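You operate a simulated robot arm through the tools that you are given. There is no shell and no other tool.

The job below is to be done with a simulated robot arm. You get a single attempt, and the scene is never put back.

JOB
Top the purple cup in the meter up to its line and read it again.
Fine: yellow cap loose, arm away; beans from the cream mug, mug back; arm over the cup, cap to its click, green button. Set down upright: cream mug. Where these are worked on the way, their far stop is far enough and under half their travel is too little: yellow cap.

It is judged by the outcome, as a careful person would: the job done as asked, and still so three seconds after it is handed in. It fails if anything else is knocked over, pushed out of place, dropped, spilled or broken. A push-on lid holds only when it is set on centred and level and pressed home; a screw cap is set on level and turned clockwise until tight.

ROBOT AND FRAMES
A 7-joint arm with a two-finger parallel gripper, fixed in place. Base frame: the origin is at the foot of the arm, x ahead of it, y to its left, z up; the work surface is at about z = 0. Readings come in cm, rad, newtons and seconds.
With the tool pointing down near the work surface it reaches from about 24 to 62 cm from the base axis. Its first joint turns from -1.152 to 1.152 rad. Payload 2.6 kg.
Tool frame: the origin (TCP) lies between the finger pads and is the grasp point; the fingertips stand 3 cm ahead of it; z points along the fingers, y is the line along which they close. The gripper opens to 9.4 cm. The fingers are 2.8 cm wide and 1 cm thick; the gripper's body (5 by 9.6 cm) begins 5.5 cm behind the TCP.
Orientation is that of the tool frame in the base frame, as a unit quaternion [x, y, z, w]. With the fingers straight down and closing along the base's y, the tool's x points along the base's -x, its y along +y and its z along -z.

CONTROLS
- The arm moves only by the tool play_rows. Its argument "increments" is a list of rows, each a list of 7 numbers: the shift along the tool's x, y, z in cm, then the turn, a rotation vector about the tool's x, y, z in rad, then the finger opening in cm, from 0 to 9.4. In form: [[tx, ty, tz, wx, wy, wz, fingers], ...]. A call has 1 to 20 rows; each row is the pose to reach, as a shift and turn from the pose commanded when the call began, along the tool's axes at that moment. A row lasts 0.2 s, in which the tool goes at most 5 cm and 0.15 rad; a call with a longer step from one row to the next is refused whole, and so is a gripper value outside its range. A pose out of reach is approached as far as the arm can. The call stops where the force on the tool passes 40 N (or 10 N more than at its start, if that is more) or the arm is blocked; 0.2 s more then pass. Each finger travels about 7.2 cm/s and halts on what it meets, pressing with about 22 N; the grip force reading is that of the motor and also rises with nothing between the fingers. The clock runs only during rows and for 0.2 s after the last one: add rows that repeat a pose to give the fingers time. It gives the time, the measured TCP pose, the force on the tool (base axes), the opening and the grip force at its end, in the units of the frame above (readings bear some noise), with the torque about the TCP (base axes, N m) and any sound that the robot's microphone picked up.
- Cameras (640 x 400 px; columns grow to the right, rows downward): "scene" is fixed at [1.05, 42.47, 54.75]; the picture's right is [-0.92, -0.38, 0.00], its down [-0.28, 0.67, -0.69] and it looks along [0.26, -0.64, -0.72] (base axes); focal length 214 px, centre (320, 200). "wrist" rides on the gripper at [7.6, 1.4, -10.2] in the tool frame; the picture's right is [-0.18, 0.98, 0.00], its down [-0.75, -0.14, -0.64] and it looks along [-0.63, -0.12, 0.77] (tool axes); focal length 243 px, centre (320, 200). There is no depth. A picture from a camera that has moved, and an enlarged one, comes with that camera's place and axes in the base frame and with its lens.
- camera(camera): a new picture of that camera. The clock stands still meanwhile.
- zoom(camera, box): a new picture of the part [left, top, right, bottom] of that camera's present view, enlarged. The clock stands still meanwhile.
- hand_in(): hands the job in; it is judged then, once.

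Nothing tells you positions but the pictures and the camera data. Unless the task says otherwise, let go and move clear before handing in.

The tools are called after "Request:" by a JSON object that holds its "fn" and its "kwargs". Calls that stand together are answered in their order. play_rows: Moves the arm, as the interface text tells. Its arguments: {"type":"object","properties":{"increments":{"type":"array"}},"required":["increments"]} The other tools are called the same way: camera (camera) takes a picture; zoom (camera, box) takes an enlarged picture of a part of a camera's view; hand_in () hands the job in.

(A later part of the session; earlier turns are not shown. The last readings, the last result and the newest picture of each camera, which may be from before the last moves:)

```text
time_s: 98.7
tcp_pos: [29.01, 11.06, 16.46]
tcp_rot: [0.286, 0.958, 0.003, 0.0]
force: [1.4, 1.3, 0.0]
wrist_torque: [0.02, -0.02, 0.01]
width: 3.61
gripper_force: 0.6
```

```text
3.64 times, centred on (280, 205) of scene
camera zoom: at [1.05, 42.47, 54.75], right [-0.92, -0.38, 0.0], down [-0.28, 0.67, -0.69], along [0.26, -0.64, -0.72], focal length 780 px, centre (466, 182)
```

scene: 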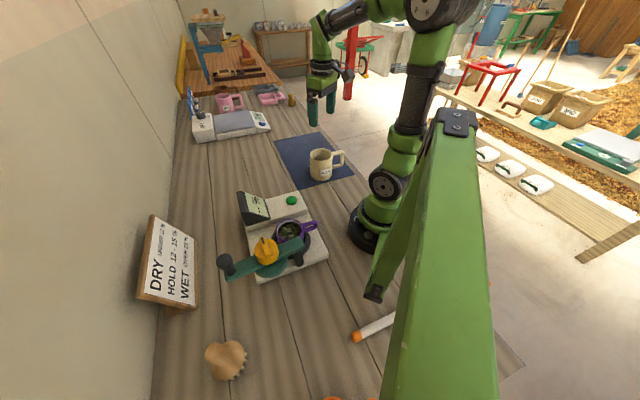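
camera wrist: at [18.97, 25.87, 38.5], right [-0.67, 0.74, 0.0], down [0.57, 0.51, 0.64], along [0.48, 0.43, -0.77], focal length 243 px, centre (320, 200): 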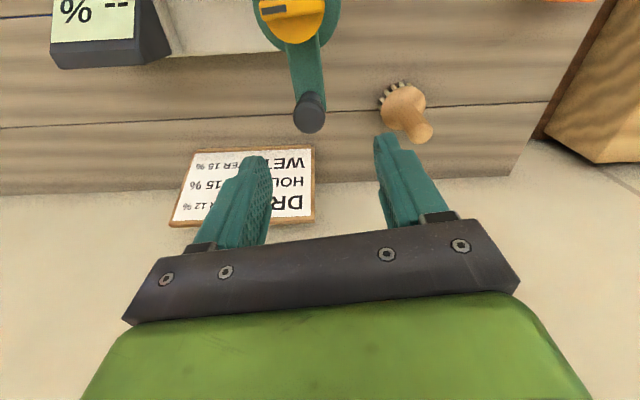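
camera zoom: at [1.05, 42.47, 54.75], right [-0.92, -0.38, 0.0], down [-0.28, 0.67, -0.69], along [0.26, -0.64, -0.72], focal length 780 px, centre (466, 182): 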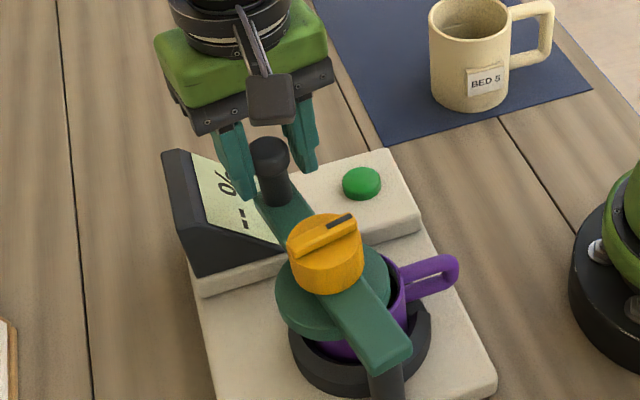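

Request:
{"fn": "play_rows", "kwargs": {"increments": [[0.042, -1.117, 0, 0, 0, 0.075, 3.6], [0.167, -2.227, 0, 0, 0, 0.15, 3.6], [0.22, -2.6, 0, 0, 0, 0.175, 3.6], [0.297, -2.96, 0, 0, 0, 0.2, 3.6]]}}

Request:
{"fn": "zoom", "kwargs": {"camera": "wrist", "box": [220, 80, 420, 260]}}

Request:
{"fn": "zoom", "kwargs": {"camera": "scene", "box": [230, 150, 330, 260]}}

```text
time_s: 99.7
tcp_pos: [27.31, 8.76, 16.37]
tcp_rot: [0.38, 0.925, 0.001, 0.0]
force: [-0.2, -0.6, -0.2]
wrist_torque: [0.01, 0.01, 0.01]
width: 3.59
gripper_force: 0.1
```

```text
2.22 times, centred on (320, 170) of wrist
camera zoom: at [22.85, 15.09, 26.67], right [0.82, 0.57, 0.0], down [0.44, -0.63, 0.64], along [0.37, -0.53, -0.77], focal length 539 px, centre (320, 267)
```

zoom: 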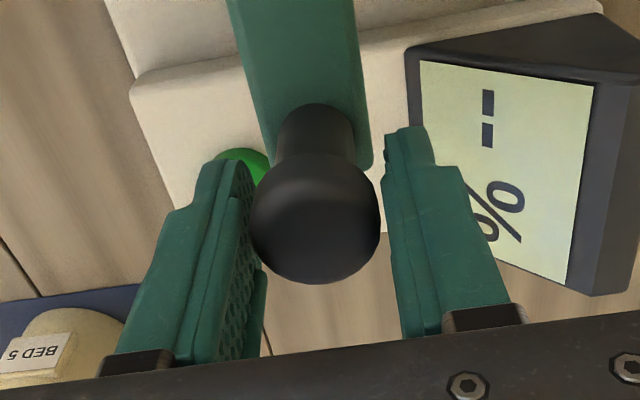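

```text
3.64 times, centred on (280, 205) of scene
camera zoom: at [1.05, 42.47, 54.75], right [-0.92, -0.38, 0.0], down [-0.28, 0.67, -0.69], along [0.26, -0.64, -0.72], focal length 780 px, centre (466, 182)
```

zoom: 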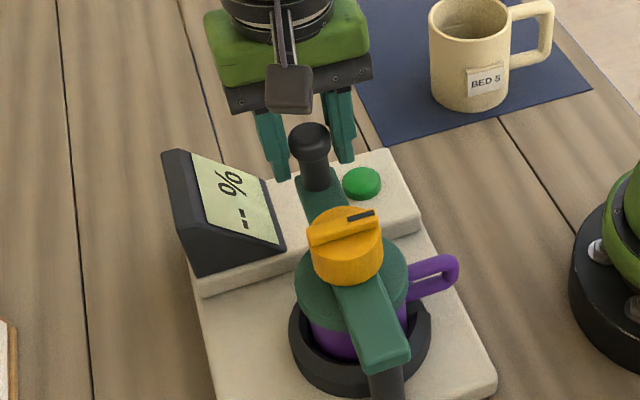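

The knob and cap are back at their original place in the picture. I'll nudge gently to confirm that it rests against its stop.

Request:
{"fn": "play_rows", "kwargs": {"increments": [[0, -0.2, 0, 0, 0, 0, 3.6], [0, -0.4, 0, 0, 0, 0, 3.6], [0, -0.5, 0, 0, 0, 0, 3.6]]}}

Request:
{"fn": "zoom", "kwargs": {"camera": "wrist", "box": [220, 80, 420, 260]}}

Request:
{"fn": "zoom", "kwargs": {"camera": "scene", "box": [230, 150, 330, 260]}}

```text
time_s: 100.5
tcp_pos: [26.89, 8.53, 16.35]
tcp_rot: [0.379, 0.925, 0.003, -0.001]
force: [3.7, 3.3, 1.7]
wrist_torque: [0.03, -0.03, -0.05]
width: 3.92
gripper_force: 2.8
```

```text
2.22 times, centred on (320, 170) of wrist
camera zoom: at [22.48, 14.77, 26.72], right [0.82, 0.57, 0.0], down [0.44, -0.63, 0.64], along [0.37, -0.52, -0.77], focal length 539 px, centre (320, 267)
```

zoom: 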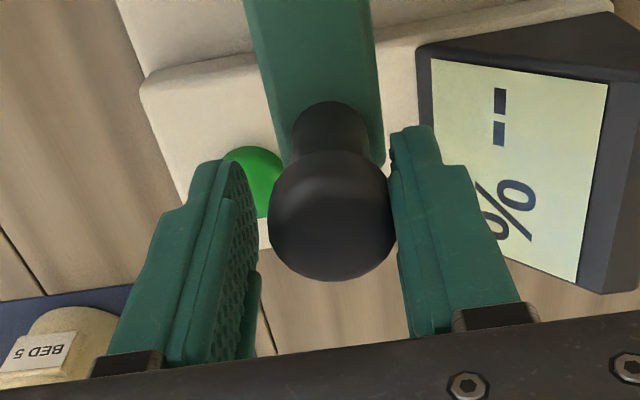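

```text
3.64 times, centred on (280, 205) of scene
camera zoom: at [1.05, 42.47, 54.75], right [-0.92, -0.38, 0.0], down [-0.28, 0.67, -0.69], along [0.26, -0.64, -0.72], focal length 780 px, centre (466, 182)
```

zoom: 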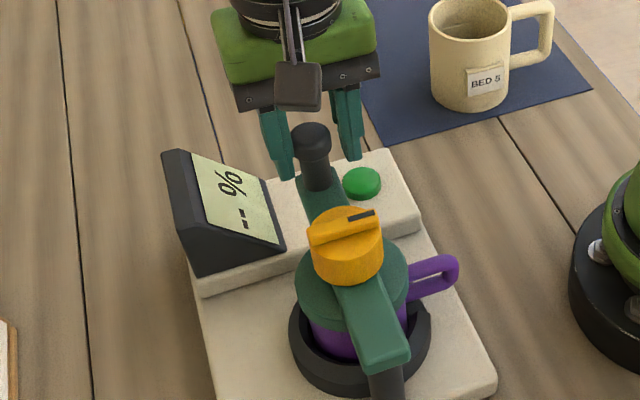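

The arm is at its stop over the cup. I'll release the knob, lift, and move above the cap, turned back for a full clockwise stroke.

Request:
{"fn": "play_rows", "kwargs": {"increments": [[0, 0.3, 0, 0, 0, 0, 5], [0, 0.3, 0, 0, 0, 0, 6.5], [0, 0.3, 0, 0, 0, 0, 6.5], [0, 0.3, -3, 0, 0, 0, 6.5], [0, 0.3, -6, 0, 0, 0, 7], [0, 0.3, -8, 0, 0, 0, 7], [1.0, 0.3, -8, 0, 0, -0.15, 7], [2.0, 0.3, -8, 0, 0, -0.3, 7], [3.0, 0.4, -8, 0, 0, -0.45, 7], [4.0, 0.4, -8, 0, 0, -0.6, 7], [5.0, 0.4, -8, 0, 0, -0.75, 7], [6.0, 0.4, -8, 0, 0, -0.9, 7], [7.0, 0.4, -8, 0, 0, -1.05, 7], [8.0, 0.4, -8, 0, 0, -1.2, 7], [8.4, 0.41, -8, 0, 0, -1.35, 7], [8.4, 0.41, -8, 0, 0, -1.5, 7], [8.4, 0.41, -8, 0, 0, -1.59, 7], [8.4, 0.41, -6, 0, 0, -1.59, 7], [8.4, 0.41, -4.5, 0, 0, -1.59, 7], [8.4, 0.41, -4.5, 0, 0, -1.59, 7]]}}

Request:
{"fn": "zoom", "kwargs": {"camera": "wrist", "box": [200, 50, 440, 240]}}

Request:
{"fn": "zoom", "kwargs": {"camera": "scene", "box": [230, 150, 330, 260]}}

```text
time_s: 104.7
tcp_pos: [21.19, 14.59, 20.74]
tcp_rot: [-0.395, 0.919, 0.0, 0.001]
force: [0.1, 0.7, 0.5]
wrist_torque: [-0.02, 0.0, -0.01]
width: 6.99
gripper_force: 0.1
```

```text
2.11 times, centred on (320, 145) of wrist
camera zoom: at [14.85, 9.91, 31.0], right [-0.59, 0.81, 0.0], down [0.62, 0.45, 0.64], along [0.52, 0.38, -0.77], focal length 511 px, centre (320, 316)
```

zoom: 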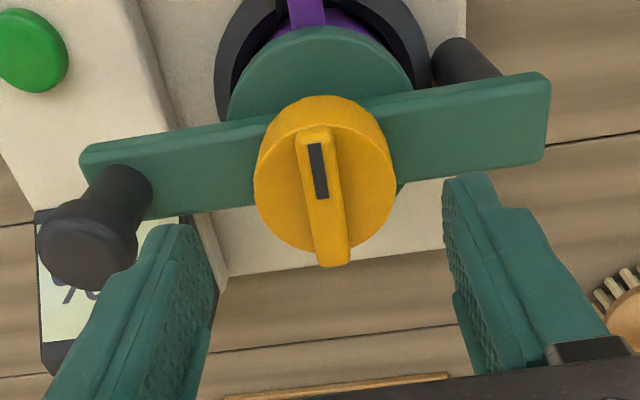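

```text
3.64 times, centred on (280, 205) of scene
camera zoom: at [1.05, 42.47, 54.75], right [-0.92, -0.38, 0.0], down [-0.28, 0.67, -0.69], along [0.26, -0.64, -0.72], focal length 780 px, centre (466, 182)
```

zoom: 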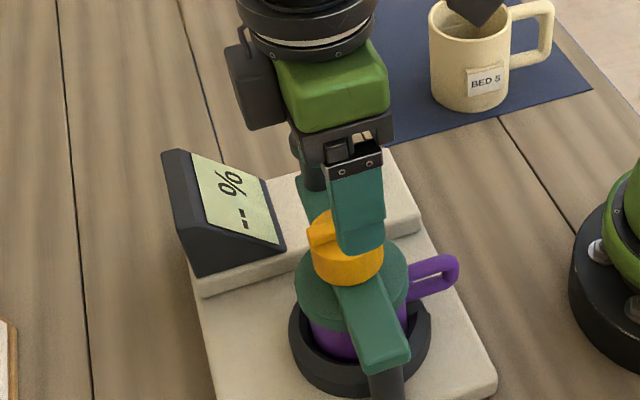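

Request:
{"fn": "play_rows", "kwargs": {"increments": [[0, 0.05, 1.2, 0, 0, 0, 7], [0, 0.05, 2.4, 0, 0, 0, 7], [0, 0.05, 3.6, 0, 0, 0, 7], [0, 0.05, 4.75, 0, 0, 0, 7], [0, 0.05, 4.75, 0, 0, 0, 7], [0, 0.05, 4.75, 0, 0, 0, 5.6], [0, 0.05, 4.75, 0, 0, 0, 4.8], [0, 0.05, 4.75, 0, 0, 0, 4.0], [0, 0.05, 4.75, 0, 0, 0, 4.0]]}}

Request:
{"fn": "zoom", "kwargs": {"camera": "wrist", "box": [220, 80, 420, 260]}}

```text
time_s: 106.7
tcp_pos: [21.22, 14.57, 16.14]
tcp_rot: [-0.396, 0.918, 0.001, 0.001]
force: [-9.9, 15.7, -2.0]
wrist_torque: [0.06, 0.34, -0.03]
width: 5.04
gripper_force: 8.5
```

```text
2.22 times, centred on (320, 170) of wrist
camera zoom: at [14.9, 9.93, 26.41], right [-0.59, 0.81, 0.0], down [0.62, 0.45, 0.64], along [0.52, 0.38, -0.77], focal length 539 px, centre (320, 267)
```

zoom: 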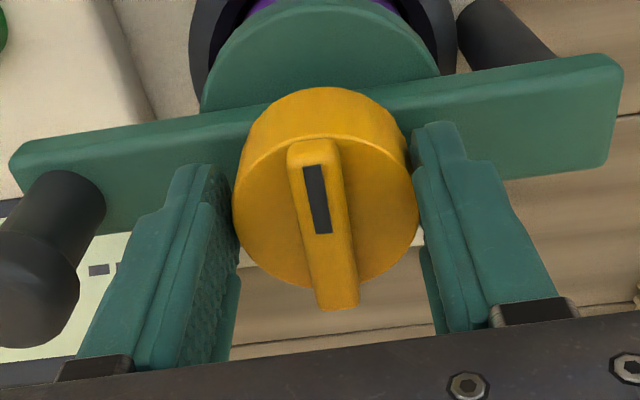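

Request:
{"fn": "play_rows", "kwargs": {"increments": [[0, 0, 0, 0, 0, 0, 6.2], [0, 0.2, 0.1, 0, 0, 0, 6.2], [0, 0.2, 0.1, 0, 0, 0, 5.2], [0, 0.2, 0.1, 0, 0, 0, 4.0], [0, 0.2, 0.1, 0, 0, 0, 4.0], [0, 0.2, 0.1, 0, 0, 0, 4.0]]}}

```text
time_s: 108.1
tcp_pos: [21.09, 14.79, 16.12]
tcp_rot: [-0.395, 0.919, 0.001, 0.002]
force: [4.4, -4.7, -1.4]
wrist_torque: [-0.57, -0.61, -0.01]
width: 4.76
gripper_force: 45.1
```

The cap is gripped evenly. Now I'll turn it clockwise in stages, listening for the click.

Request:
{"fn": "play_rows", "kwargs": {"increments": [[0, 0, 0, 0, 0, 0.1, 4.0], [0, 0, 0, 0, 0, 0.2, 4.0], [0, 0, 0, 0, 0, 0.3, 4.0], [0, 0, 0, 0, 0, 0.4, 4.0], [0, 0, 0, 0, 0, 0.5, 4.0]]}}

Request:
{"fn": "zoom", "kwargs": {"camera": "wrist", "box": [220, 80, 420, 260]}}

```text
time_s: 109.3
tcp_pos: [21.09, 14.73, 16.06]
tcp_rot: [-0.155, 0.988, 0.001, 0.0]
force: [7.4, -5.2, -4.1]
wrist_torque: [-0.56, -0.69, -0.07]
width: 4.73
gripper_force: 44.5
```

```text
2.22 times, centred on (320, 170) of wrist
camera zoom: at [13.33, 13.71, 26.32], right [-0.12, 0.99, 0.0], down [0.76, 0.09, 0.64], along [0.64, 0.08, -0.77], focal length 539 px, centre (320, 267)
```

zoom: 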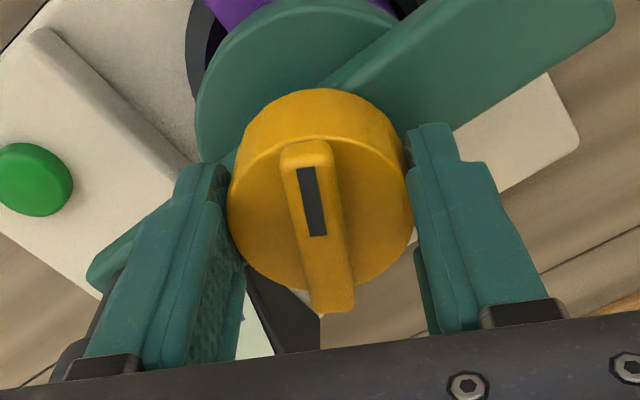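

Request:
{"fn": "play_rows", "kwargs": {"increments": [[0, 0, 0, 0, 0, 0.1, 4.0], [0, 0, 0, 0, 0, 0.2, 4.0], [0, 0, 0, 0, 0, 0.3, 4.0], [0, 0, 0, 0, 0, 0.4, 4.0], [0, 0, 0, 0, 0, 0.5, 4.0]]}}

Request:
{"fn": "zoom", "kwargs": {"camera": "wrist", "box": [220, 80, 420, 260]}}

```text
time_s: 110.5
tcp_pos: [21.11, 14.9, 16.0]
tcp_rot: [0.094, 0.996, 0.003, -0.001]
force: [4.3, 18.1, -12.5]
wrist_torque: [0.06, -0.29, 0.01]
width: 4.75
gripper_force: 45.1
```

```text
2.22 times, centred on (320, 170) of wrist
camera zoom: at [13.8, 17.55, 26.35], right [0.36, 0.93, 0.0], down [0.71, -0.28, 0.64], along [0.6, -0.23, -0.77], focal length 539 px, centre (320, 267)
```

zoom: 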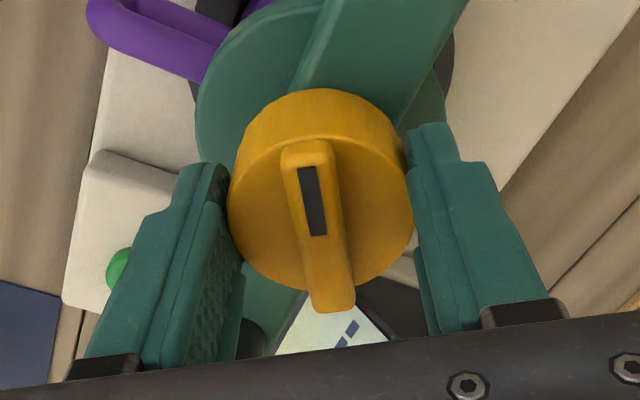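

Request:
{"fn": "play_rows", "kwargs": {"increments": [[0, 0.03, 0.02, 0, 0, 0.1, 4.0], [0, 0.03, 0.02, 0, 0, 0.2, 4.0], [0, 0.03, 0.02, 0, 0, 0.3, 4.0], [0, 0.03, 0.02, 0, 0, 0.4, 4.0]]}}

```text
time_s: 111.5
tcp_pos: [21.06, 14.89, 16.04]
tcp_rot: [0.279, 0.96, 0.003, 0.001]
force: [4.5, 4.1, -4.6]
wrist_torque: [-0.48, 0.5, 0.02]
width: 4.76
gripper_force: 45.1
stopped in row 4: the force on the tool passed its limit at 42 N (the readings are from after the stop); the commanded pose is now the measured one
```

Request:
{"fn": "play_rows", "kwargs": {"increments": [[0, 0, 0, 0, 0, 0.06, 4.0], [0, 0, 0, 0, 0, 0.12, 4.0]]}}

```text
time_s: 112.1
tcp_pos: [21.02, 15.0, 15.89]
tcp_rot: [0.338, 0.941, 0.002, 0.001]
force: [0.8, 5.7, 1.5]
wrist_torque: [-0.93, -0.07, 0.01]
width: 4.73
gripper_force: 44.6
```

Request:
{"fn": "play_rows", "kwargs": {"increments": [[0, 0, 0, 0, 0, 0.05, 4.0], [0, 0, 0, 0, 0, 0.1, 4.0]]}}

Request:
{"fn": "zoom", "kwargs": {"camera": "wrist", "box": [220, 80, 420, 260]}}

```text
time_s: 112.7
tcp_pos: [21.04, 14.9, 16.03]
tcp_rot: [0.384, 0.923, 0.004, 0.002]
force: [-7.8, -4.9, 27.9]
wrist_torque: [-0.94, 0.5, 0.72]
width: 4.74
gripper_force: 44.6
```

```text
2.22 times, centred on (320, 170) of wrist
camera zoom: at [16.66, 21.23, 26.31], right [0.83, 0.56, 0.01], down [0.43, -0.64, 0.64], along [0.37, -0.53, -0.77], focal length 539 px, centre (320, 267)
```

zoom: 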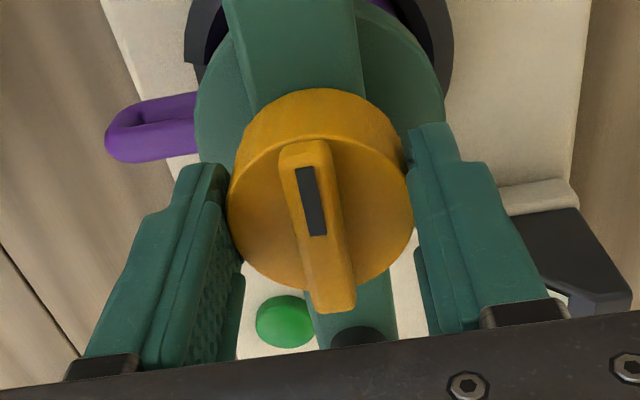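

There's resistance now but no click reported yet. I'll turn slightly further while relieving the vertical strain.

Request:
{"fn": "play_rows", "kwargs": {"increments": [[0, 0, -0.03, 0, 0, 0.03, 4.0], [0, 0, -0.03, 0, 0, 0.06, 4.0], [0, 0, -0.03, 0, 0, 0.1, 4.0]]}}

Request:
{"fn": "zoom", "kwargs": {"camera": "wrist", "box": [220, 80, 420, 260]}}

```text
time_s: 113.5
tcp_pos: [20.98, 15.03, 15.93]
tcp_rot: [0.428, 0.904, 0.004, 0.001]
force: [19.5, 22.8, -27.6]
wrist_torque: [-0.22, 0.19, 0.62]
width: 4.74
gripper_force: 45.0
```

```text
2.22 times, centred on (320, 170) of wrist
camera zoom: at [17.19, 21.71, 26.34], right [0.88, 0.48, 0.01], down [0.37, -0.68, 0.64], along [0.31, -0.56, -0.77], focal length 539 px, centre (320, 267)
```

zoom: 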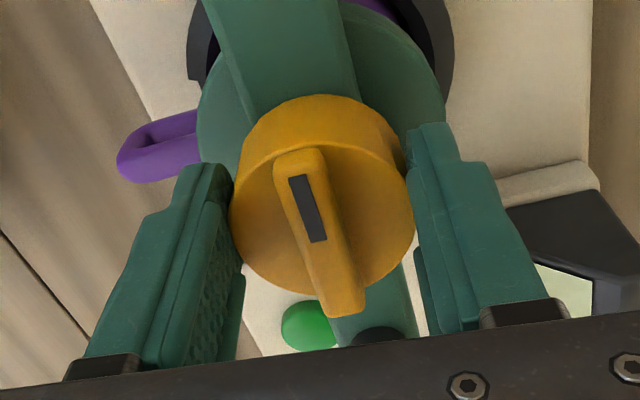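

The cap resists and has started to slip in the fingers, but I've heard no click. I'll release and look at its angle.

Request:
{"fn": "play_rows", "kwargs": {"increments": [[0, 0, 0, 0, 0, -0.05, 5.5], [0, 0, 0, 0, 0, -0.05, 7.0], [0, 0, 0, 0, 0, -0.05, 7.0], [0, 0, -2, 0, 0, -0.05, 7.0], [0, 0, -5, 0, 0, -0.05, 7.0]]}}

Request:
{"fn": "zoom", "kwargs": {"camera": "wrist", "box": [200, 50, 440, 240]}}

Request:
{"fn": "zoom", "kwargs": {"camera": "scene", "box": [250, 180, 330, 270]}}

```text
time_s: 114.7
tcp_pos: [20.79, 14.97, 21.2]
tcp_rot: [0.406, 0.914, 0.004, 0.0]
force: [0.3, -0.5, 0.8]
wrist_torque: [0.01, 0.02, 0.0]
width: 7.0
gripper_force: 0.0
```

```text
2.11 times, centred on (320, 145) of wrist
camera zoom: at [16.73, 21.41, 31.52], right [0.85, 0.52, 0.0], down [0.4, -0.66, 0.64], along [0.34, -0.54, -0.77], focal length 511 px, centre (320, 316)
```

zoom: 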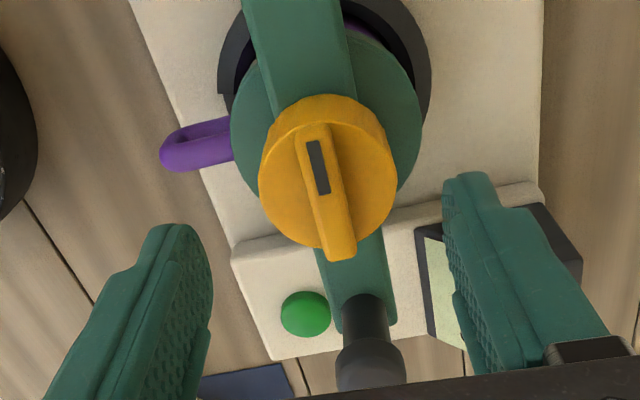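

```text
4.44 times, centred on (290, 225) of scene
camera zoom: at [1.05, 42.47, 54.75], right [-0.92, -0.38, 0.0], down [-0.28, 0.67, -0.69], along [0.26, -0.64, -0.72], focal length 953 px, centre (453, 89)
```

zoom: 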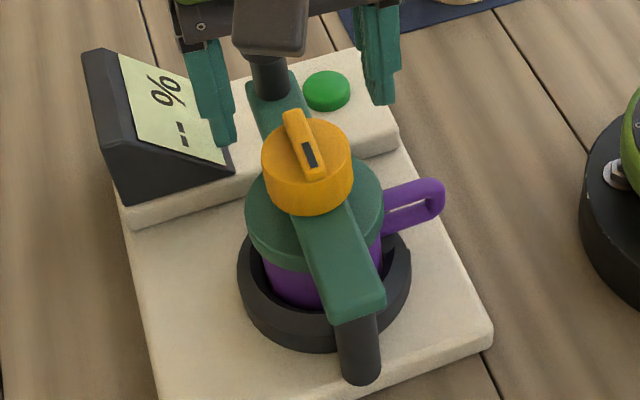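

The ridge is back in line with the arm, where it started, but I still want the click. I'll grip the ridge itself for positive hold and turn a little more.

Request:
{"fn": "play_rows", "kwargs": {"increments": [[-0.2, 0.06, 0.5, 0, 0, -0.04, 5], [-0.4, 0.12, 1.2, 0, 0, -0.04, 3.4], [-0.4, 0.12, 2.0, 0, 0, -0.04, 3.4], [-0.4, 0.12, 2.6, 0, 0, -0.04, 3.4], [-0.4, 0.12, 2.6, 0, 0, -0.04, 3.4]]}}

Request:
{"fn": "zoom", "kwargs": {"camera": "wrist", "box": [220, 80, 420, 260]}}

Request:
{"fn": "zoom", "kwargs": {"camera": "scene", "box": [250, 180, 330, 270]}}

```text
time_s: 115.9
tcp_pos: [21.25, 14.65, 18.5]
tcp_rot: [0.389, 0.921, 0.002, 0.0]
force: [1.1, -0.1, 0.2]
wrist_torque: [0.02, -0.02, 0.02]
width: 3.4
gripper_force: 0.1
```

```text
2.22 times, centred on (320, 170) of wrist
camera zoom: at [16.9, 20.91, 28.8], right [0.83, 0.56, 0.0], down [0.42, -0.64, 0.64], along [0.36, -0.53, -0.77], focal length 539 px, centre (320, 267)
```

zoom: 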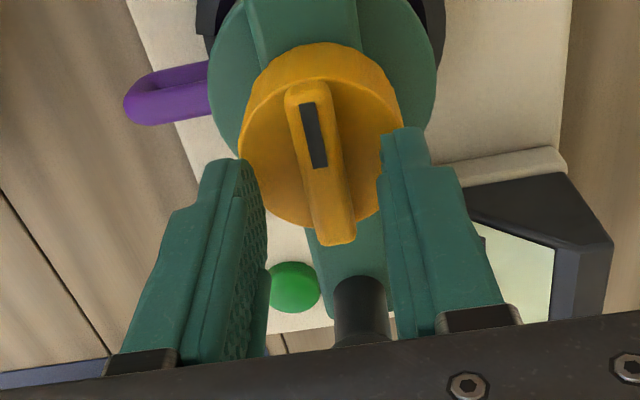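

```text
4.44 times, centred on (290, 225) of scene
camera zoom: at [1.05, 42.47, 54.75], right [-0.92, -0.38, 0.0], down [-0.28, 0.67, -0.69], along [0.26, -0.64, -0.72], focal length 953 px, centre (453, 89)
```

zoom: 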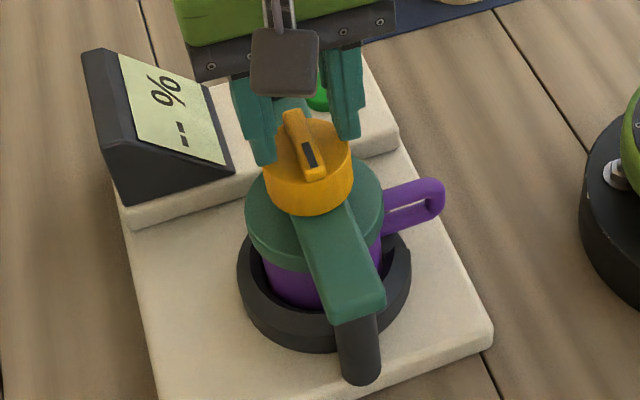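

Request:
{"fn": "play_rows", "kwargs": {"increments": [[0, 0.05, 0.25, 0, 0, 0, 3.0], [0, 0.05, 0.5, 0, 0, 0, 2.6], [0, 0.05, 0.6, 0, 0, 0, 2.6]]}}

Request:
{"fn": "zoom", "kwargs": {"camera": "wrist", "box": [260, 100, 380, 220]}}

Request:
{"fn": "zoom", "kwargs": {"camera": "scene", "box": [275, 190, 305, 220]}}

```text
time_s: 116.7
tcp_pos: [21.46, 14.81, 18.14]
tcp_rot: [0.388, 0.921, 0.005, 0.003]
force: [-3.6, -3.4, 7.3]
wrist_torque: [-0.24, 0.27, 0.04]
width: 2.96
gripper_force: 2.8
stopped in row 3: the force on the tool passed its limit at 44 N (the readings are from after the stop); the commanded pose is now the measured one
```

```text
3.33 times, centred on (320, 160) of wrist
camera zoom: at [17.1, 21.1, 28.43], right [0.83, 0.55, 0.01], down [0.42, -0.64, 0.64], along [0.36, -0.53, -0.77], focal length 809 px, centre (320, 333)
```

zoom: 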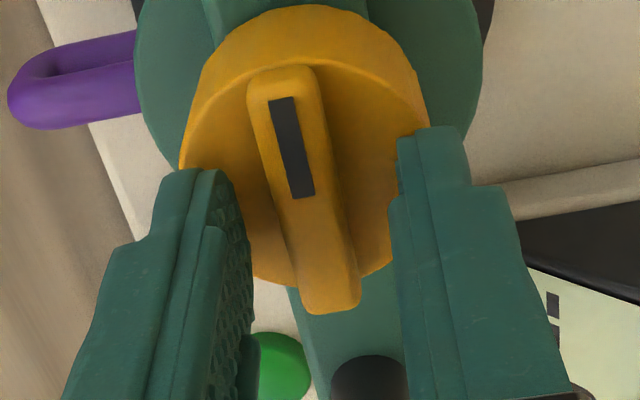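

```text
13.33 times, centred on (290, 205) of scene
camera zoom: at [1.05, 42.47, 54.76], right [-0.92, -0.38, 0.0], down [-0.28, 0.67, -0.69], along [0.26, -0.64, -0.72], focal length 2860 px, centre (720, 133)
```

zoom: 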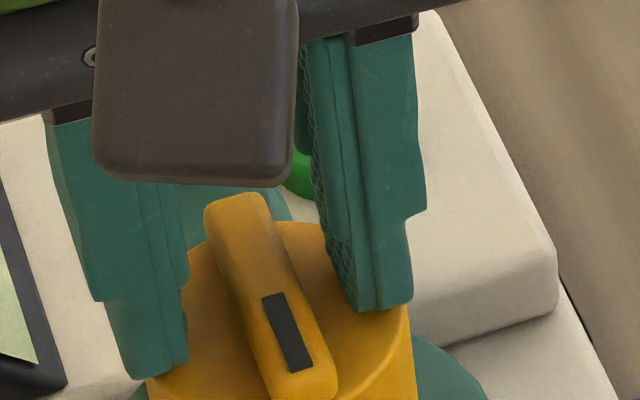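

The fingertips have just met the cap's top face. I'll rise a touch and close on the ridge.

Request:
{"fn": "play_rows", "kwargs": {"increments": [[0, 0, -0.12, 0, 0, 0, 2.6], [0, 0, -0.12, 0, 0, 0, 1.8], [0, 0, -0.12, 0, 0, 0, 0.6], [0, 0, -0.12, 0, 0, 0, 0.4], [0, 0, -0.12, 0, 0, 0, 0.4]]}}

Request:
{"fn": "zoom", "kwargs": {"camera": "wrist", "box": [260, 100, 380, 220]}}

```text
time_s: 117.9
tcp_pos: [21.41, 14.71, 18.11]
tcp_rot: [0.387, 0.922, 0.003, 0.002]
force: [-14.9, -16.0, 7.6]
wrist_torque: [-0.36, 0.76, 1.23]
width: 1.19
gripper_force: 45.0
```

```text
3.33 times, centred on (320, 160) of wrist
camera zoom: at [17.01, 21.11, 28.46], right [0.83, 0.56, 0.01], down [0.42, -0.64, 0.64], along [0.36, -0.53, -0.77], focal length 809 px, centre (320, 333)
```

zoom: 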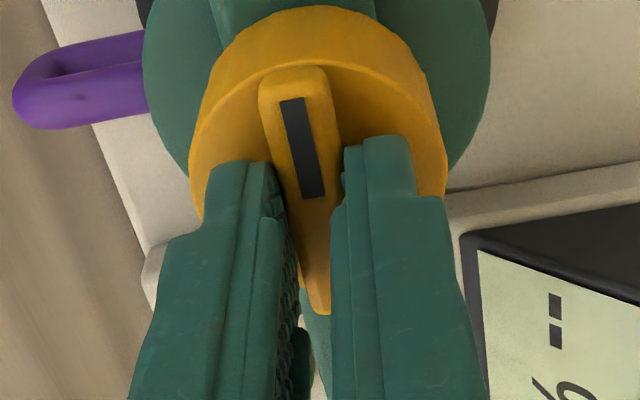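

Request:
{"fn": "play_rows", "kwargs": {"increments": [[0, 0.02, 0, 0, 0, 0.03, 0.4], [0, 0.02, 0, 0, 0, 0.06, 0.4], [0, 0.02, 0, 0, 0, 0.06, 0.4]]}}

Request:
{"fn": "zoom", "kwargs": {"camera": "wrist", "box": [260, 100, 380, 220]}}

```text
time_s: 118.7
tcp_pos: [21.42, 14.83, 18.14]
tcp_rot: [0.416, 0.91, 0.003, 0.002]
force: [-8.7, -21.1, -6.0]
wrist_torque: [-0.4, 0.65, 1.44]
width: 1.32
gripper_force: 45.1
```

```text
3.33 times, centred on (320, 160) of wrist
camera zoom: at [17.44, 21.34, 28.46], right [0.86, 0.5, 0.01], down [0.38, -0.67, 0.64], along [0.33, -0.55, -0.77], focal length 809 px, centre (320, 333)
```

zoom: 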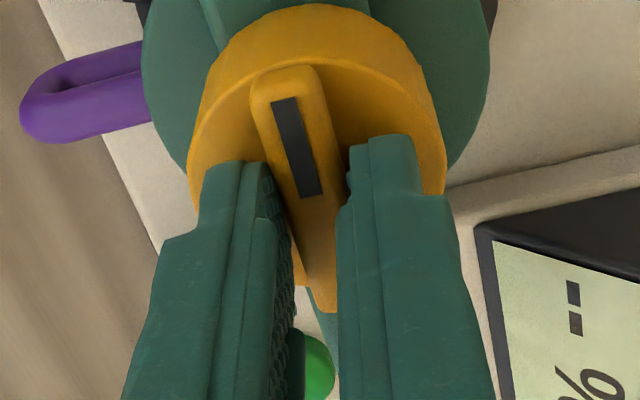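

The cap is hard against its clockwise stop: 1.4 N·m doesn't move it. I'll open straight off without turning back, lift, and look.

Request:
{"fn": "play_rows", "kwargs": {"increments": [[0, 0, 0, 0, 0, 0, 2.0], [0, 0, 0, 0, 0, 0, 3.4], [0, 0, 0, 0, 0, 0, 3.4], [0, 0, -1.5, 0, 0, 0, 3.4], [0, 0, -4, 0, 0, 0, 3.4], [0, 0, -7, 0, 0, 0, 3.4]]}}

Request:
{"fn": "camera", "kwargs": {"camera": "wrist"}}

Request:
{"fn": "zoom", "kwargs": {"camera": "scene", "box": [250, 180, 330, 270]}}

```text
time_s: 120.1
tcp_pos: [21.52, 14.69, 25.25]
tcp_rot: [0.416, 0.909, 0.005, 0.002]
force: [-1.5, -0.5, -0.5]
wrist_torque: [0.0, -0.02, -0.02]
width: 3.4
gripper_force: 0.0
```

```text
taken
camera wrist: at [17.53, 21.31, 35.63], right [0.86, 0.5, 0.01], down [0.38, -0.67, 0.64], along [0.33, -0.55, -0.77], focal length 243 px, centre (320, 200)
```

wrist: 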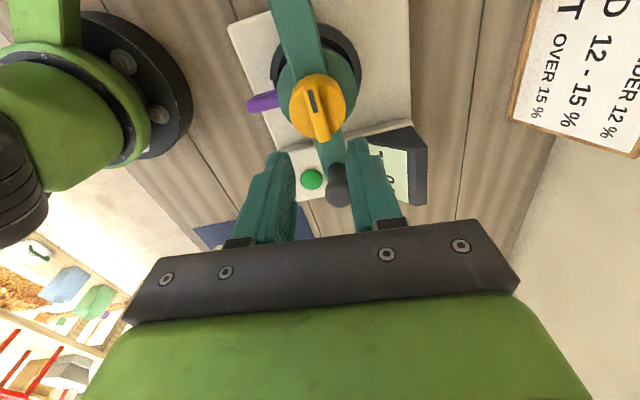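

```text
4.44 times, centred on (290, 225) of scene
camera zoom: at [1.05, 42.47, 54.75], right [-0.92, -0.38, 0.0], down [-0.28, 0.67, -0.69], along [0.26, -0.64, -0.72], focal length 953 px, centre (453, 89)
```

zoom: 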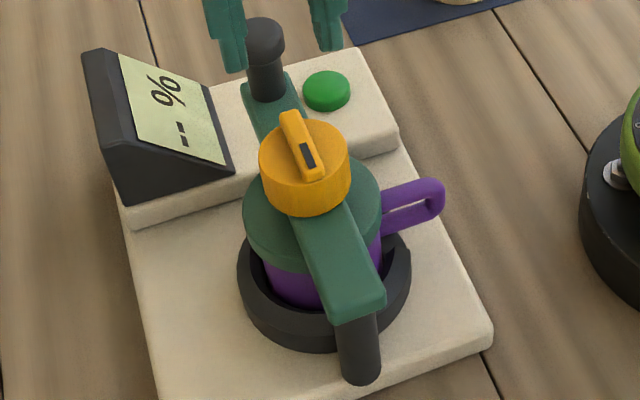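

Since the start the arm has shifted about 1° outward, which suggests that it isn't locked yet. I'll go back to the knob, test whether it's free, and reseat it against its stop.

Request:
{"fn": "play_rows", "kwargs": {"increments": [[-2, 0.13, 0, 0, 0, -0.04, 5.5], [-4.5, 0.3, 0, 0, 0, -0.07, 5.5], [-7, 0.45, 0, 0, 0, -0.07, 5.5], [-8.2, 0.52, 0, 0, 0, -0.07, 5.5], [-8.2, 0.52, 2.5, 0, 0, -0.07, 5.5], [-8.2, 0.52, 3.5, 0, 0, -0.07, 5.5], [-8.2, 0.52, 3.5, 0, 0, -0.07, 5.5]]}}

Request:
{"fn": "zoom", "kwargs": {"camera": "wrist", "box": [220, 60, 420, 240]}}

```text
time_s: 121.7
tcp_pos: [27.12, 9.03, 21.59]
tcp_rot: [0.384, 0.923, 0.005, 0.003]
force: [0.0, -0.7, -0.5]
wrist_torque: [-0.01, 0.0, 0.03]
width: 5.52
gripper_force: 0.0
```

```text
2.22 times, centred on (320, 150) of wrist
camera zoom: at [22.64, 15.12, 31.94], right [0.83, 0.56, 0.01], down [0.43, -0.64, 0.64], along [0.37, -0.52, -0.77], focal length 539 px, centre (320, 311)
```

zoom: 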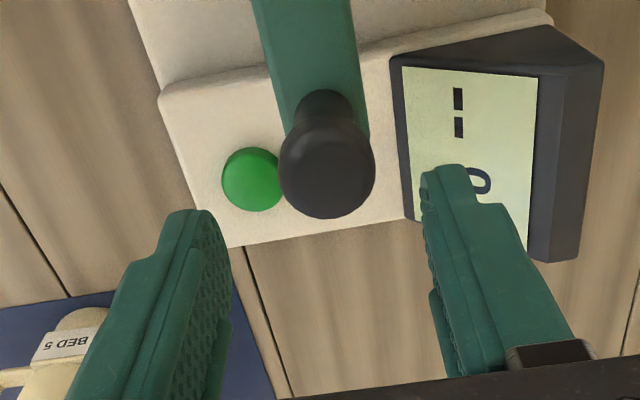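

Request:
{"fn": "play_rows", "kwargs": {"increments": [[0.3, 0.15, 1.5, 0, 0, 0, 5.5], [0.4, 0.2, 3, 0, 0, 0, 5.5], [0.4, 0.2, 4.4, 0, 0, 0, 5.5], [0.4, 0.2, 5.2, 0, 0, 0, 5.5], [0.4, 0.2, 5.2, 0, 0, 0, 4.4], [0.4, 0.2, 5.2, 0, 0, 0, 3.6], [0.4, 0.2, 5.2, 0, 0, 0, 3.6]]}}

Request:
{"fn": "zoom", "kwargs": {"camera": "wrist", "box": [220, 80, 420, 260]}}

Request:
{"fn": "zoom", "kwargs": {"camera": "scene", "box": [250, 180, 330, 270]}}

```text
time_s: 123.3
tcp_pos: [27.3, 9.38, 16.49]
tcp_rot: [0.383, 0.924, 0.005, 0.003]
force: [-0.1, 0.2, 0.2]
wrist_torque: [-0.03, 0.02, 0.0]
width: 3.59
gripper_force: 0.0
```

```text
2.22 times, centred on (320, 170) of wrist
camera zoom: at [22.73, 15.55, 26.77], right [0.83, 0.56, 0.01], down [0.43, -0.64, 0.64], along [0.37, -0.53, -0.77], focal length 539 px, centre (320, 267)
```

zoom: 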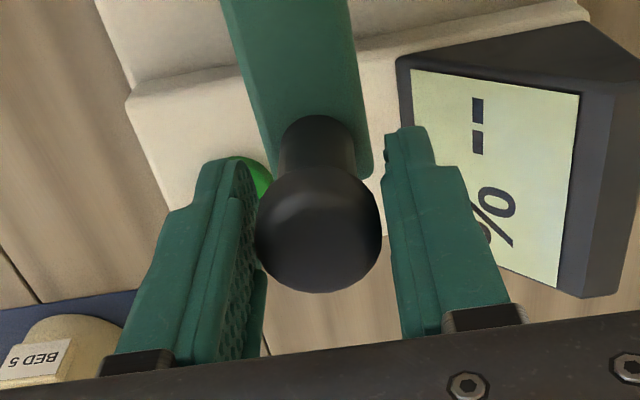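

```text
4.44 times, centred on (290, 225) of scene
camera zoom: at [1.05, 42.47, 54.75], right [-0.92, -0.38, 0.0], down [-0.28, 0.67, -0.69], along [0.26, -0.64, -0.72], focal length 953 px, centre (453, 89)
```

zoom: 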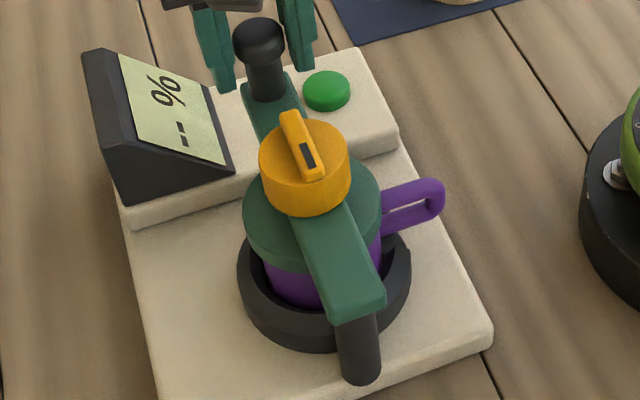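

Request:
{"fn": "play_rows", "kwargs": {"increments": [[0, -0.2, 0, 0, 0, 0, 3.6], [0, -0.4, 0, 0, 0, 0, 3.6]]}}

Request:
{"fn": "play_rows", "kwargs": {"increments": [[0, -0.15, 0, 0, 0, 0, 3.6], [0, -0.3, 0, 0, 0, 0, 3.6]]}}

Request:
{"fn": "play_rows", "kwargs": {"increments": [[0, -0.1, 0, 0, 0, 0, 3.6], [0, -0.2, 0, 0, 0, 0, 3.6]]}}

Request:
{"fn": "zoom", "kwargs": {"camera": "scene", "box": [250, 180, 330, 270]}}

```text
time_s: 123.9
tcp_pos: [26.86, 9.09, 16.53]
tcp_rot: [0.383, 0.924, 0.005, 0.003]
force: [1.2, 0.1, -0.1]
wrist_torque: [0.02, 0.03, -0.02]
width: 3.64
gripper_force: 1.0
```

```text
time_s: 124.5
tcp_pos: [26.7, 8.94, 16.56]
tcp_rot: [0.383, 0.924, 0.005, 0.003]
force: [2.8, 1.0, 0.3]
wrist_torque: [-0.01, -0.02, -0.04]
width: 3.71
gripper_force: 0.8
```

```text
time_s: 125.1
tcp_pos: [26.47, 8.84, 16.48]
tcp_rot: [0.383, 0.924, 0.005, 0.003]
force: [4.4, 5.3, -2.9]
wrist_torque: [-0.03, -0.01, 0.02]
width: 3.96
gripper_force: 3.3
```

```text
4.44 times, centred on (290, 225) of scene
camera zoom: at [1.05, 42.47, 54.75], right [-0.92, -0.38, 0.0], down [-0.28, 0.67, -0.69], along [0.26, -0.64, -0.72], focal length 953 px, centre (453, 89)
```

zoom: 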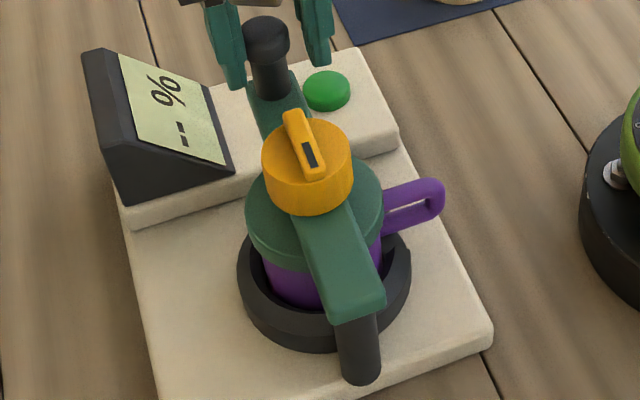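

The arm moves with only a few newtons, so the cap hasn't latched; my ridge grip had nudged the arm off its seat. It's back on its stop now. I'll release it carefully and regrip the ridge, biased toward the seat.

Request:
{"fn": "play_rows", "kwargs": {"increments": [[0, 0.05, 0, 0, 0, 0, 4.6], [0, 0.1, 0, 0, 0, 0, 5.5], [0, 0.1, 0, 0, 0, 0, 5.5], [0, 0.1, -3, 0, 0, 0, 5.5], [0, 0.1, -6, 0.0115, 0.0017, 0, 5.5], [0, 0.1, -8, 0.0115, 0.0017, 0, 5.5], [2.5, 0.2, -8, 0.0115, 0.0017, 0, 5], [5, 0.3, -8, 0.0115, 0.0017, 0, 4], [7, 0.39, -8, 0.0115, 0.0017, 0, 3.4], [7.94, 0.39, -8, 0.0115, 0.0017, 0, 3.4], [7.94, 0.39, -6, 0.0115, 0.0017, 0, 3.4], [7.94, 0.39, -3.5, 0.0115, 0.0017, 0, 3.4], [7.94, 0.39, -3.5, 0.0115, 0.0017, 0, 3.4]]}}

Request:
{"fn": "zoom", "kwargs": {"camera": "wrist", "box": [220, 60, 420, 240]}}

Request:
{"fn": "zoom", "kwargs": {"camera": "scene", "box": [250, 180, 330, 270]}}

```text
time_s: 127.9
tcp_pos: [21.1, 14.43, 19.94]
tcp_rot: [0.384, 0.923, 0.0, 0.0]
force: [0.1, 0.1, 0.0]
wrist_torque: [-0.01, -0.04, 0.0]
width: 3.4
gripper_force: 0.0
```

```text
2.22 times, centred on (320, 150) of wrist
camera zoom: at [16.74, 20.79, 30.3], right [0.83, 0.56, 0.0], down [0.43, -0.63, 0.64], along [0.36, -0.53, -0.77], focal length 539 px, centre (320, 311)
```

zoom: 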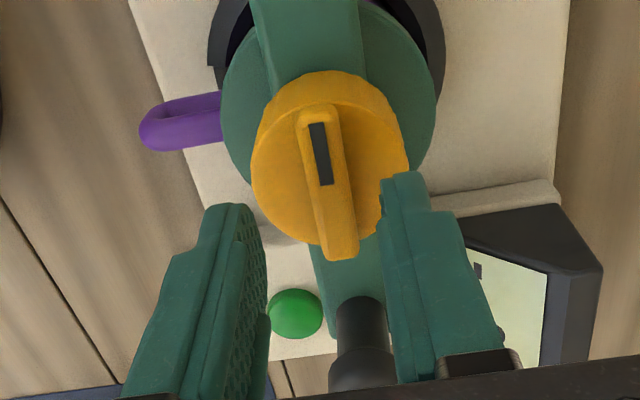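

```text
4.44 times, centred on (290, 225) of scene
camera zoom: at [1.05, 42.47, 54.75], right [-0.92, -0.38, 0.0], down [-0.28, 0.67, -0.69], along [0.26, -0.64, -0.72], focal length 953 px, centre (453, 89)
```

zoom: 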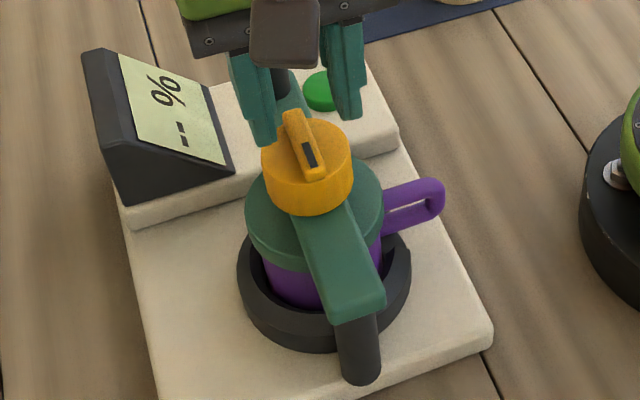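

Request:
{"fn": "play_rows", "kwargs": {"increments": [[0.2, 0.12, 0.3, 0, 0, 0.04, 3.4], [0.4, 0.22, 0.8, 0, 0, 0.07, 3.2], [0.4, 0.22, 1.2, 0, 0, 0.07, 3.0], [0.4, 0.22, 1.55, 0, 0, 0.07, 3.0]]}}

Request:
{"fn": "zoom", "kwargs": {"camera": "wrist", "box": [260, 100, 380, 220]}}

```text
time_s: 128.9
tcp_pos: [21.01, 15.16, 18.42]
tcp_rot: [0.416, 0.909, 0.0, 0.0]
force: [0.3, 0.2, 0.5]
wrist_torque: [0.01, -0.01, -0.04]
width: 3.0
gripper_force: 0.1
```

```text
3.33 times, centred on (320, 160) of wrist
camera zoom: at [17.05, 21.72, 28.76], right [0.86, 0.5, 0.0], down [0.39, -0.66, 0.64], along [0.32, -0.55, -0.77], focal length 809 px, centre (320, 333)
```

zoom: 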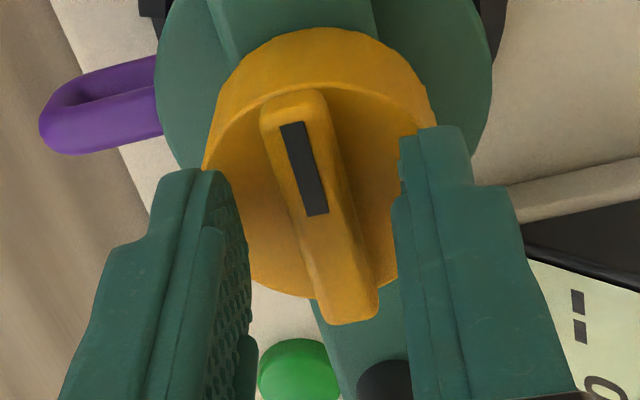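

Request:
{"fn": "play_rows", "kwargs": {"increments": [[0, -0.12, 0.05, 0, 0, 0, 3.0], [0, -0.22, 0.1, 0, 0, 0, 2.4], [0, -0.22, 0.1, 0, 0, 0, 1.8]]}}

Request:
{"fn": "zoom", "kwargs": {"camera": "wrist", "box": [260, 100, 380, 220]}}

Request:
{"fn": "zoom", "kwargs": {"camera": "scene", "box": [250, 180, 330, 270]}}

```text
time_s: 129.7
tcp_pos: [20.81, 15.06, 18.53]
tcp_rot: [0.416, 0.91, -0.001, 0.0]
force: [0.3, 0.0, 0.1]
wrist_torque: [0.05, 0.01, -0.01]
width: 1.81
gripper_force: 0.0
```

```text
3.33 times, centred on (320, 160) of wrist
camera zoom: at [16.85, 21.6, 28.79], right [0.86, 0.5, 0.0], down [0.39, -0.66, 0.64], along [0.32, -0.55, -0.77], focal length 809 px, centre (320, 333)
```

zoom: 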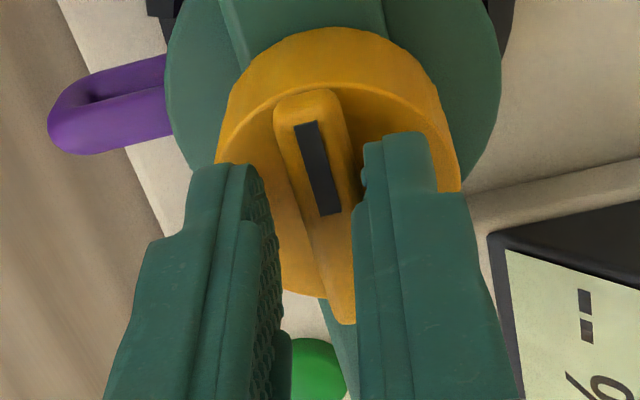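

```text
4.44 times, centred on (290, 225) of scene
camera zoom: at [1.05, 42.47, 54.75], right [-0.92, -0.38, 0.0], down [-0.28, 0.67, -0.69], along [0.26, -0.64, -0.72], focal length 953 px, centre (453, 89)
```

zoom: 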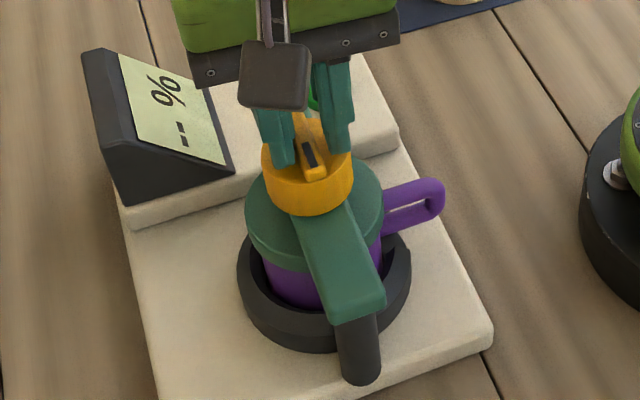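

The near finger will press the ridge toward the arm's seat. I'll lower slightly, close on the ridge, and twist clockwise in small steps.

Request:
{"fn": "play_rows", "kwargs": {"increments": [[0, 0, 0.15, 0, 0, 0, 1.8], [0, 0.1, 0.15, 0, 0, 0, 1.4], [0, 0.12, 0.15, 0, 0, 0, 0.8], [0, 0.12, 0.15, 0, 0, 0, 0.4], [0, 0.12, 0.15, 0, 0, 0, 0.4]]}}

Request:
{"fn": "zoom", "kwargs": {"camera": "wrist", "box": [260, 100, 380, 220]}}

Request:
{"fn": "zoom", "kwargs": {"camera": "scene", "box": [250, 180, 330, 270]}}

```text
time_s: 130.9
tcp_pos: [20.92, 15.09, 18.3]
tcp_rot: [0.415, 0.91, 0.0, 0.002]
force: [-7.9, -6.9, 28.9]
wrist_torque: [-0.3, 0.33, 1.22]
width: 1.26
gripper_force: 44.8
```

```text
3.33 times, centred on (320, 160) of wrist
camera zoom: at [17.0, 21.7, 28.6], right [0.86, 0.51, 0.0], down [0.39, -0.66, 0.64], along [0.33, -0.55, -0.77], focal length 809 px, centre (320, 333)
```

zoom: 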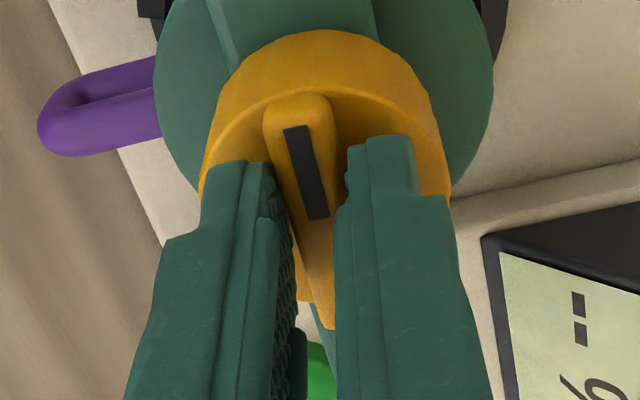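

```text
4.44 times, centred on (290, 225) of scene
camera zoom: at [1.04, 42.46, 54.76], right [-0.92, -0.38, 0.0], down [-0.28, 0.67, -0.69], along [0.26, -0.64, -0.72], focal length 953 px, centre (453, 89)
```

zoom: 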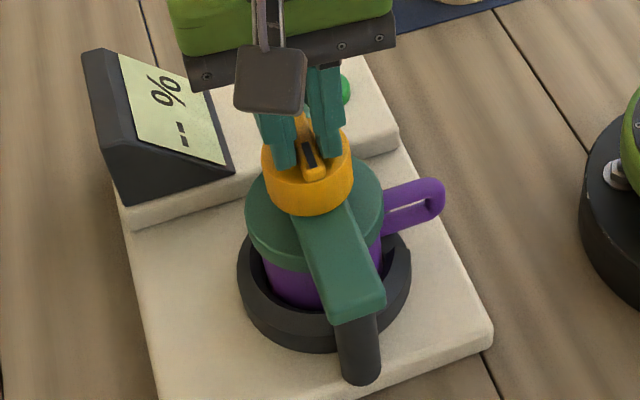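

Request:
{"fn": "play_rows", "kwargs": {"increments": [[0, -0.04, -0.03, 0, 0, 0.04, 0.4], [0, -0.04, -0.03, 0, 0, 0.08, 0.4], [0, -0.04, -0.03, 0, 0, 0.08, 0.4]]}}

Request:
{"fn": "zoom", "kwargs": {"camera": "wrist", "box": [260, 100, 380, 220]}}

Request:
{"fn": "zoom", "kwargs": {"camera": "scene", "box": [250, 180, 330, 270]}}

```text
time_s: 131.7
tcp_pos: [20.97, 14.96, 18.25]
tcp_rot: [0.45, 0.893, 0.002, 0.001]
force: [6.7, 8.5, 5.0]
wrist_torque: [-0.31, -0.38, 1.54]
width: 1.47
gripper_force: 44.7
```

```text
3.33 times, centred on (320, 160) of wrist
camera zoom: at [17.51, 21.96, 28.59], right [0.9, 0.44, 0.0], down [0.33, -0.69, 0.64], along [0.28, -0.58, -0.77], focal length 809 px, centre (320, 333)
```

zoom: 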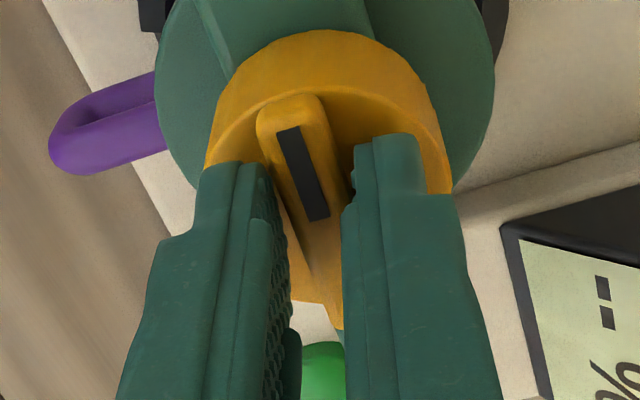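

```text
4.44 times, centred on (290, 225) of scene
camera zoom: at [1.05, 42.47, 54.75], right [-0.92, -0.38, 0.0], down [-0.28, 0.67, -0.69], along [0.26, -0.64, -0.72], focal length 953 px, centre (453, 89)
```

zoom: 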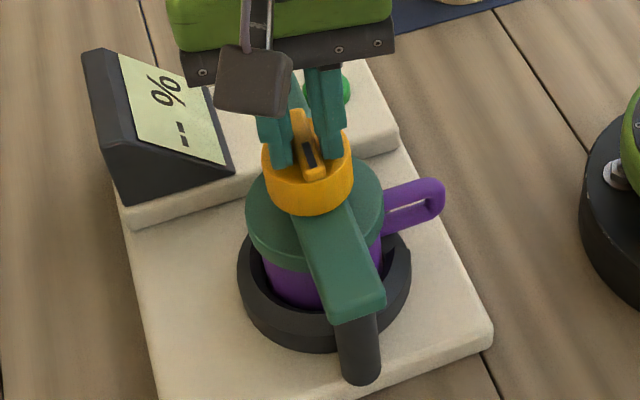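

The cap won't go further at 1.5 N·m with the arm on its seat, so it's fully home. I'll open straight off, lift, and then test the arm's lock at the knob.

Request:
{"fn": "play_rows", "kwargs": {"increments": [[0, 0, 0, 0, 0, 0, 2.0], [0, 0, 0, 0, 0, 0, 3.4], [0, 0, 0, 0, 0, 0, 3.4], [0, 0, -1.5, 0, 0, 0, 3.4], [0, 0, -4, 0, 0, 0, 3.4], [0, 0, -7, 0, 0, 0, 3.4]]}}

Request:
{"fn": "zoom", "kwargs": {"camera": "scene", "box": [250, 180, 330, 270]}}

Request:
{"fn": "zoom", "kwargs": {"camera": "scene", "box": [275, 195, 305, 225]}}

```text
time_s: 133.1
tcp_pos: [20.78, 15.03, 25.06]
tcp_rot: [0.453, 0.892, 0.001, -0.001]
force: [-0.8, 0.7, -0.8]
wrist_torque: [-0.01, -0.02, 0.0]
width: 3.41
gripper_force: 0.0
```

```text
4.44 times, centred on (290, 225) of scene
camera zoom: at [1.05, 42.47, 54.75], right [-0.92, -0.38, 0.0], down [-0.28, 0.67, -0.69], along [0.26, -0.64, -0.72], focal length 953 px, centre (453, 89)
```

zoom: 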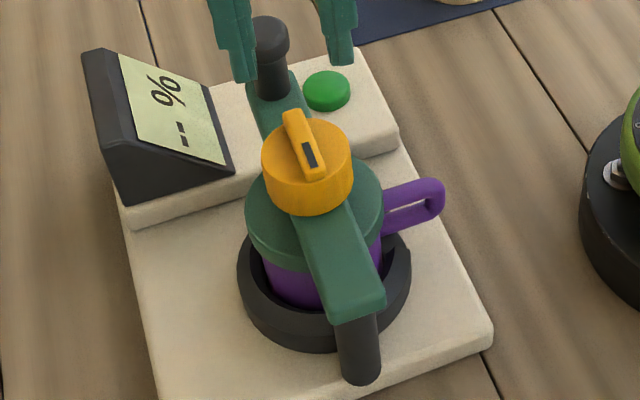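

```text
13.33 times, centred on (290, 210) of scene
camera zoom: at [1.05, 42.47, 54.75], right [-0.92, -0.38, 0.0], down [-0.28, 0.67, -0.69], along [0.26, -0.64, -0.72], focal length 2860 px, centre (720, 67)
```

zoom: 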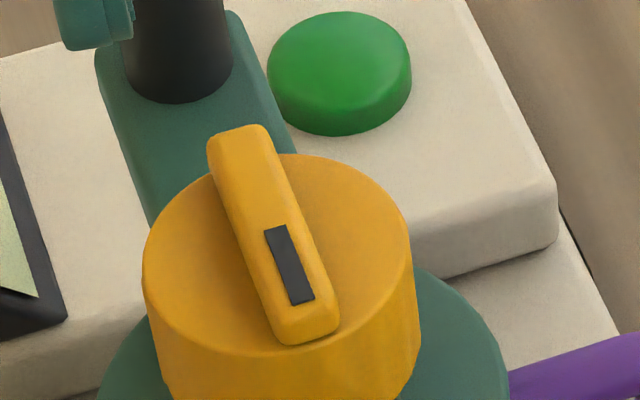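

Request:
{"fn": "play_rows", "kwargs": {"increments": [[-2, 0.3, 0, 0, 0, -0.06, 5.5], [-4.5, 0.7, 0, 0, 0, -0.12, 5.5], [-7, 1.1, 0, 0, 0, -0.15, 5.5], [-8.53, 1.32, 0, 0, 0, -0.15, 5.5], [-8.53, 1.32, 2.5, 0, 0, -0.15, 5.5], [-8.53, 1.32, 5, 0, 0, -0.15, 5.5], [-8.53, 1.32, 7, 0, 0, -0.15, 5.5], [-8.53, 1.32, 8.6, 0, 0, -0.15, 5.5], [-8.53, 1.32, 8.6, 0, 0, -0.15, 4.4], [-8.53, 1.32, 8.6, 0, 0, -0.15, 3.6], [-8.53, 1.32, 8.6, 0, 0, -0.15, 3.6]]}}

Request:
{"fn": "zoom", "kwargs": {"camera": "wrist", "box": [220, 80, 420, 260]}}

```text
time_s: 135.5
tcp_pos: [27.24, 9.06, 16.59]
tcp_rot: [0.384, 0.924, 0.0, 0.0]
force: [0.0, -0.1, 0.7]
wrist_torque: [-0.02, 0.0, 0.04]
width: 3.58
gripper_force: 0.0
```

```text
2.22 times, centred on (320, 170) of wrist
camera zoom: at [22.88, 15.36, 26.89], right [0.83, 0.56, 0.0], down [0.43, -0.63, 0.64], along [0.36, -0.53, -0.77], focal length 539 px, centre (320, 267)
```

zoom: 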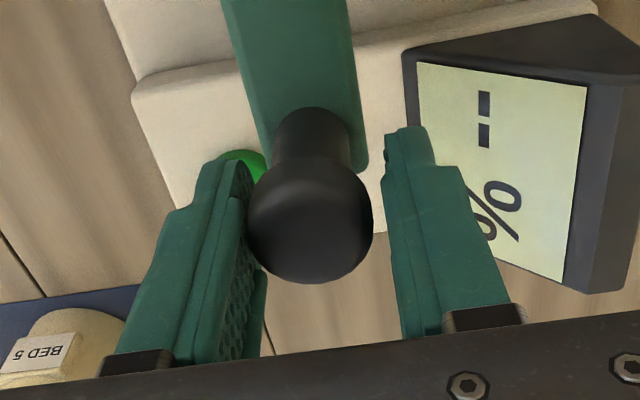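

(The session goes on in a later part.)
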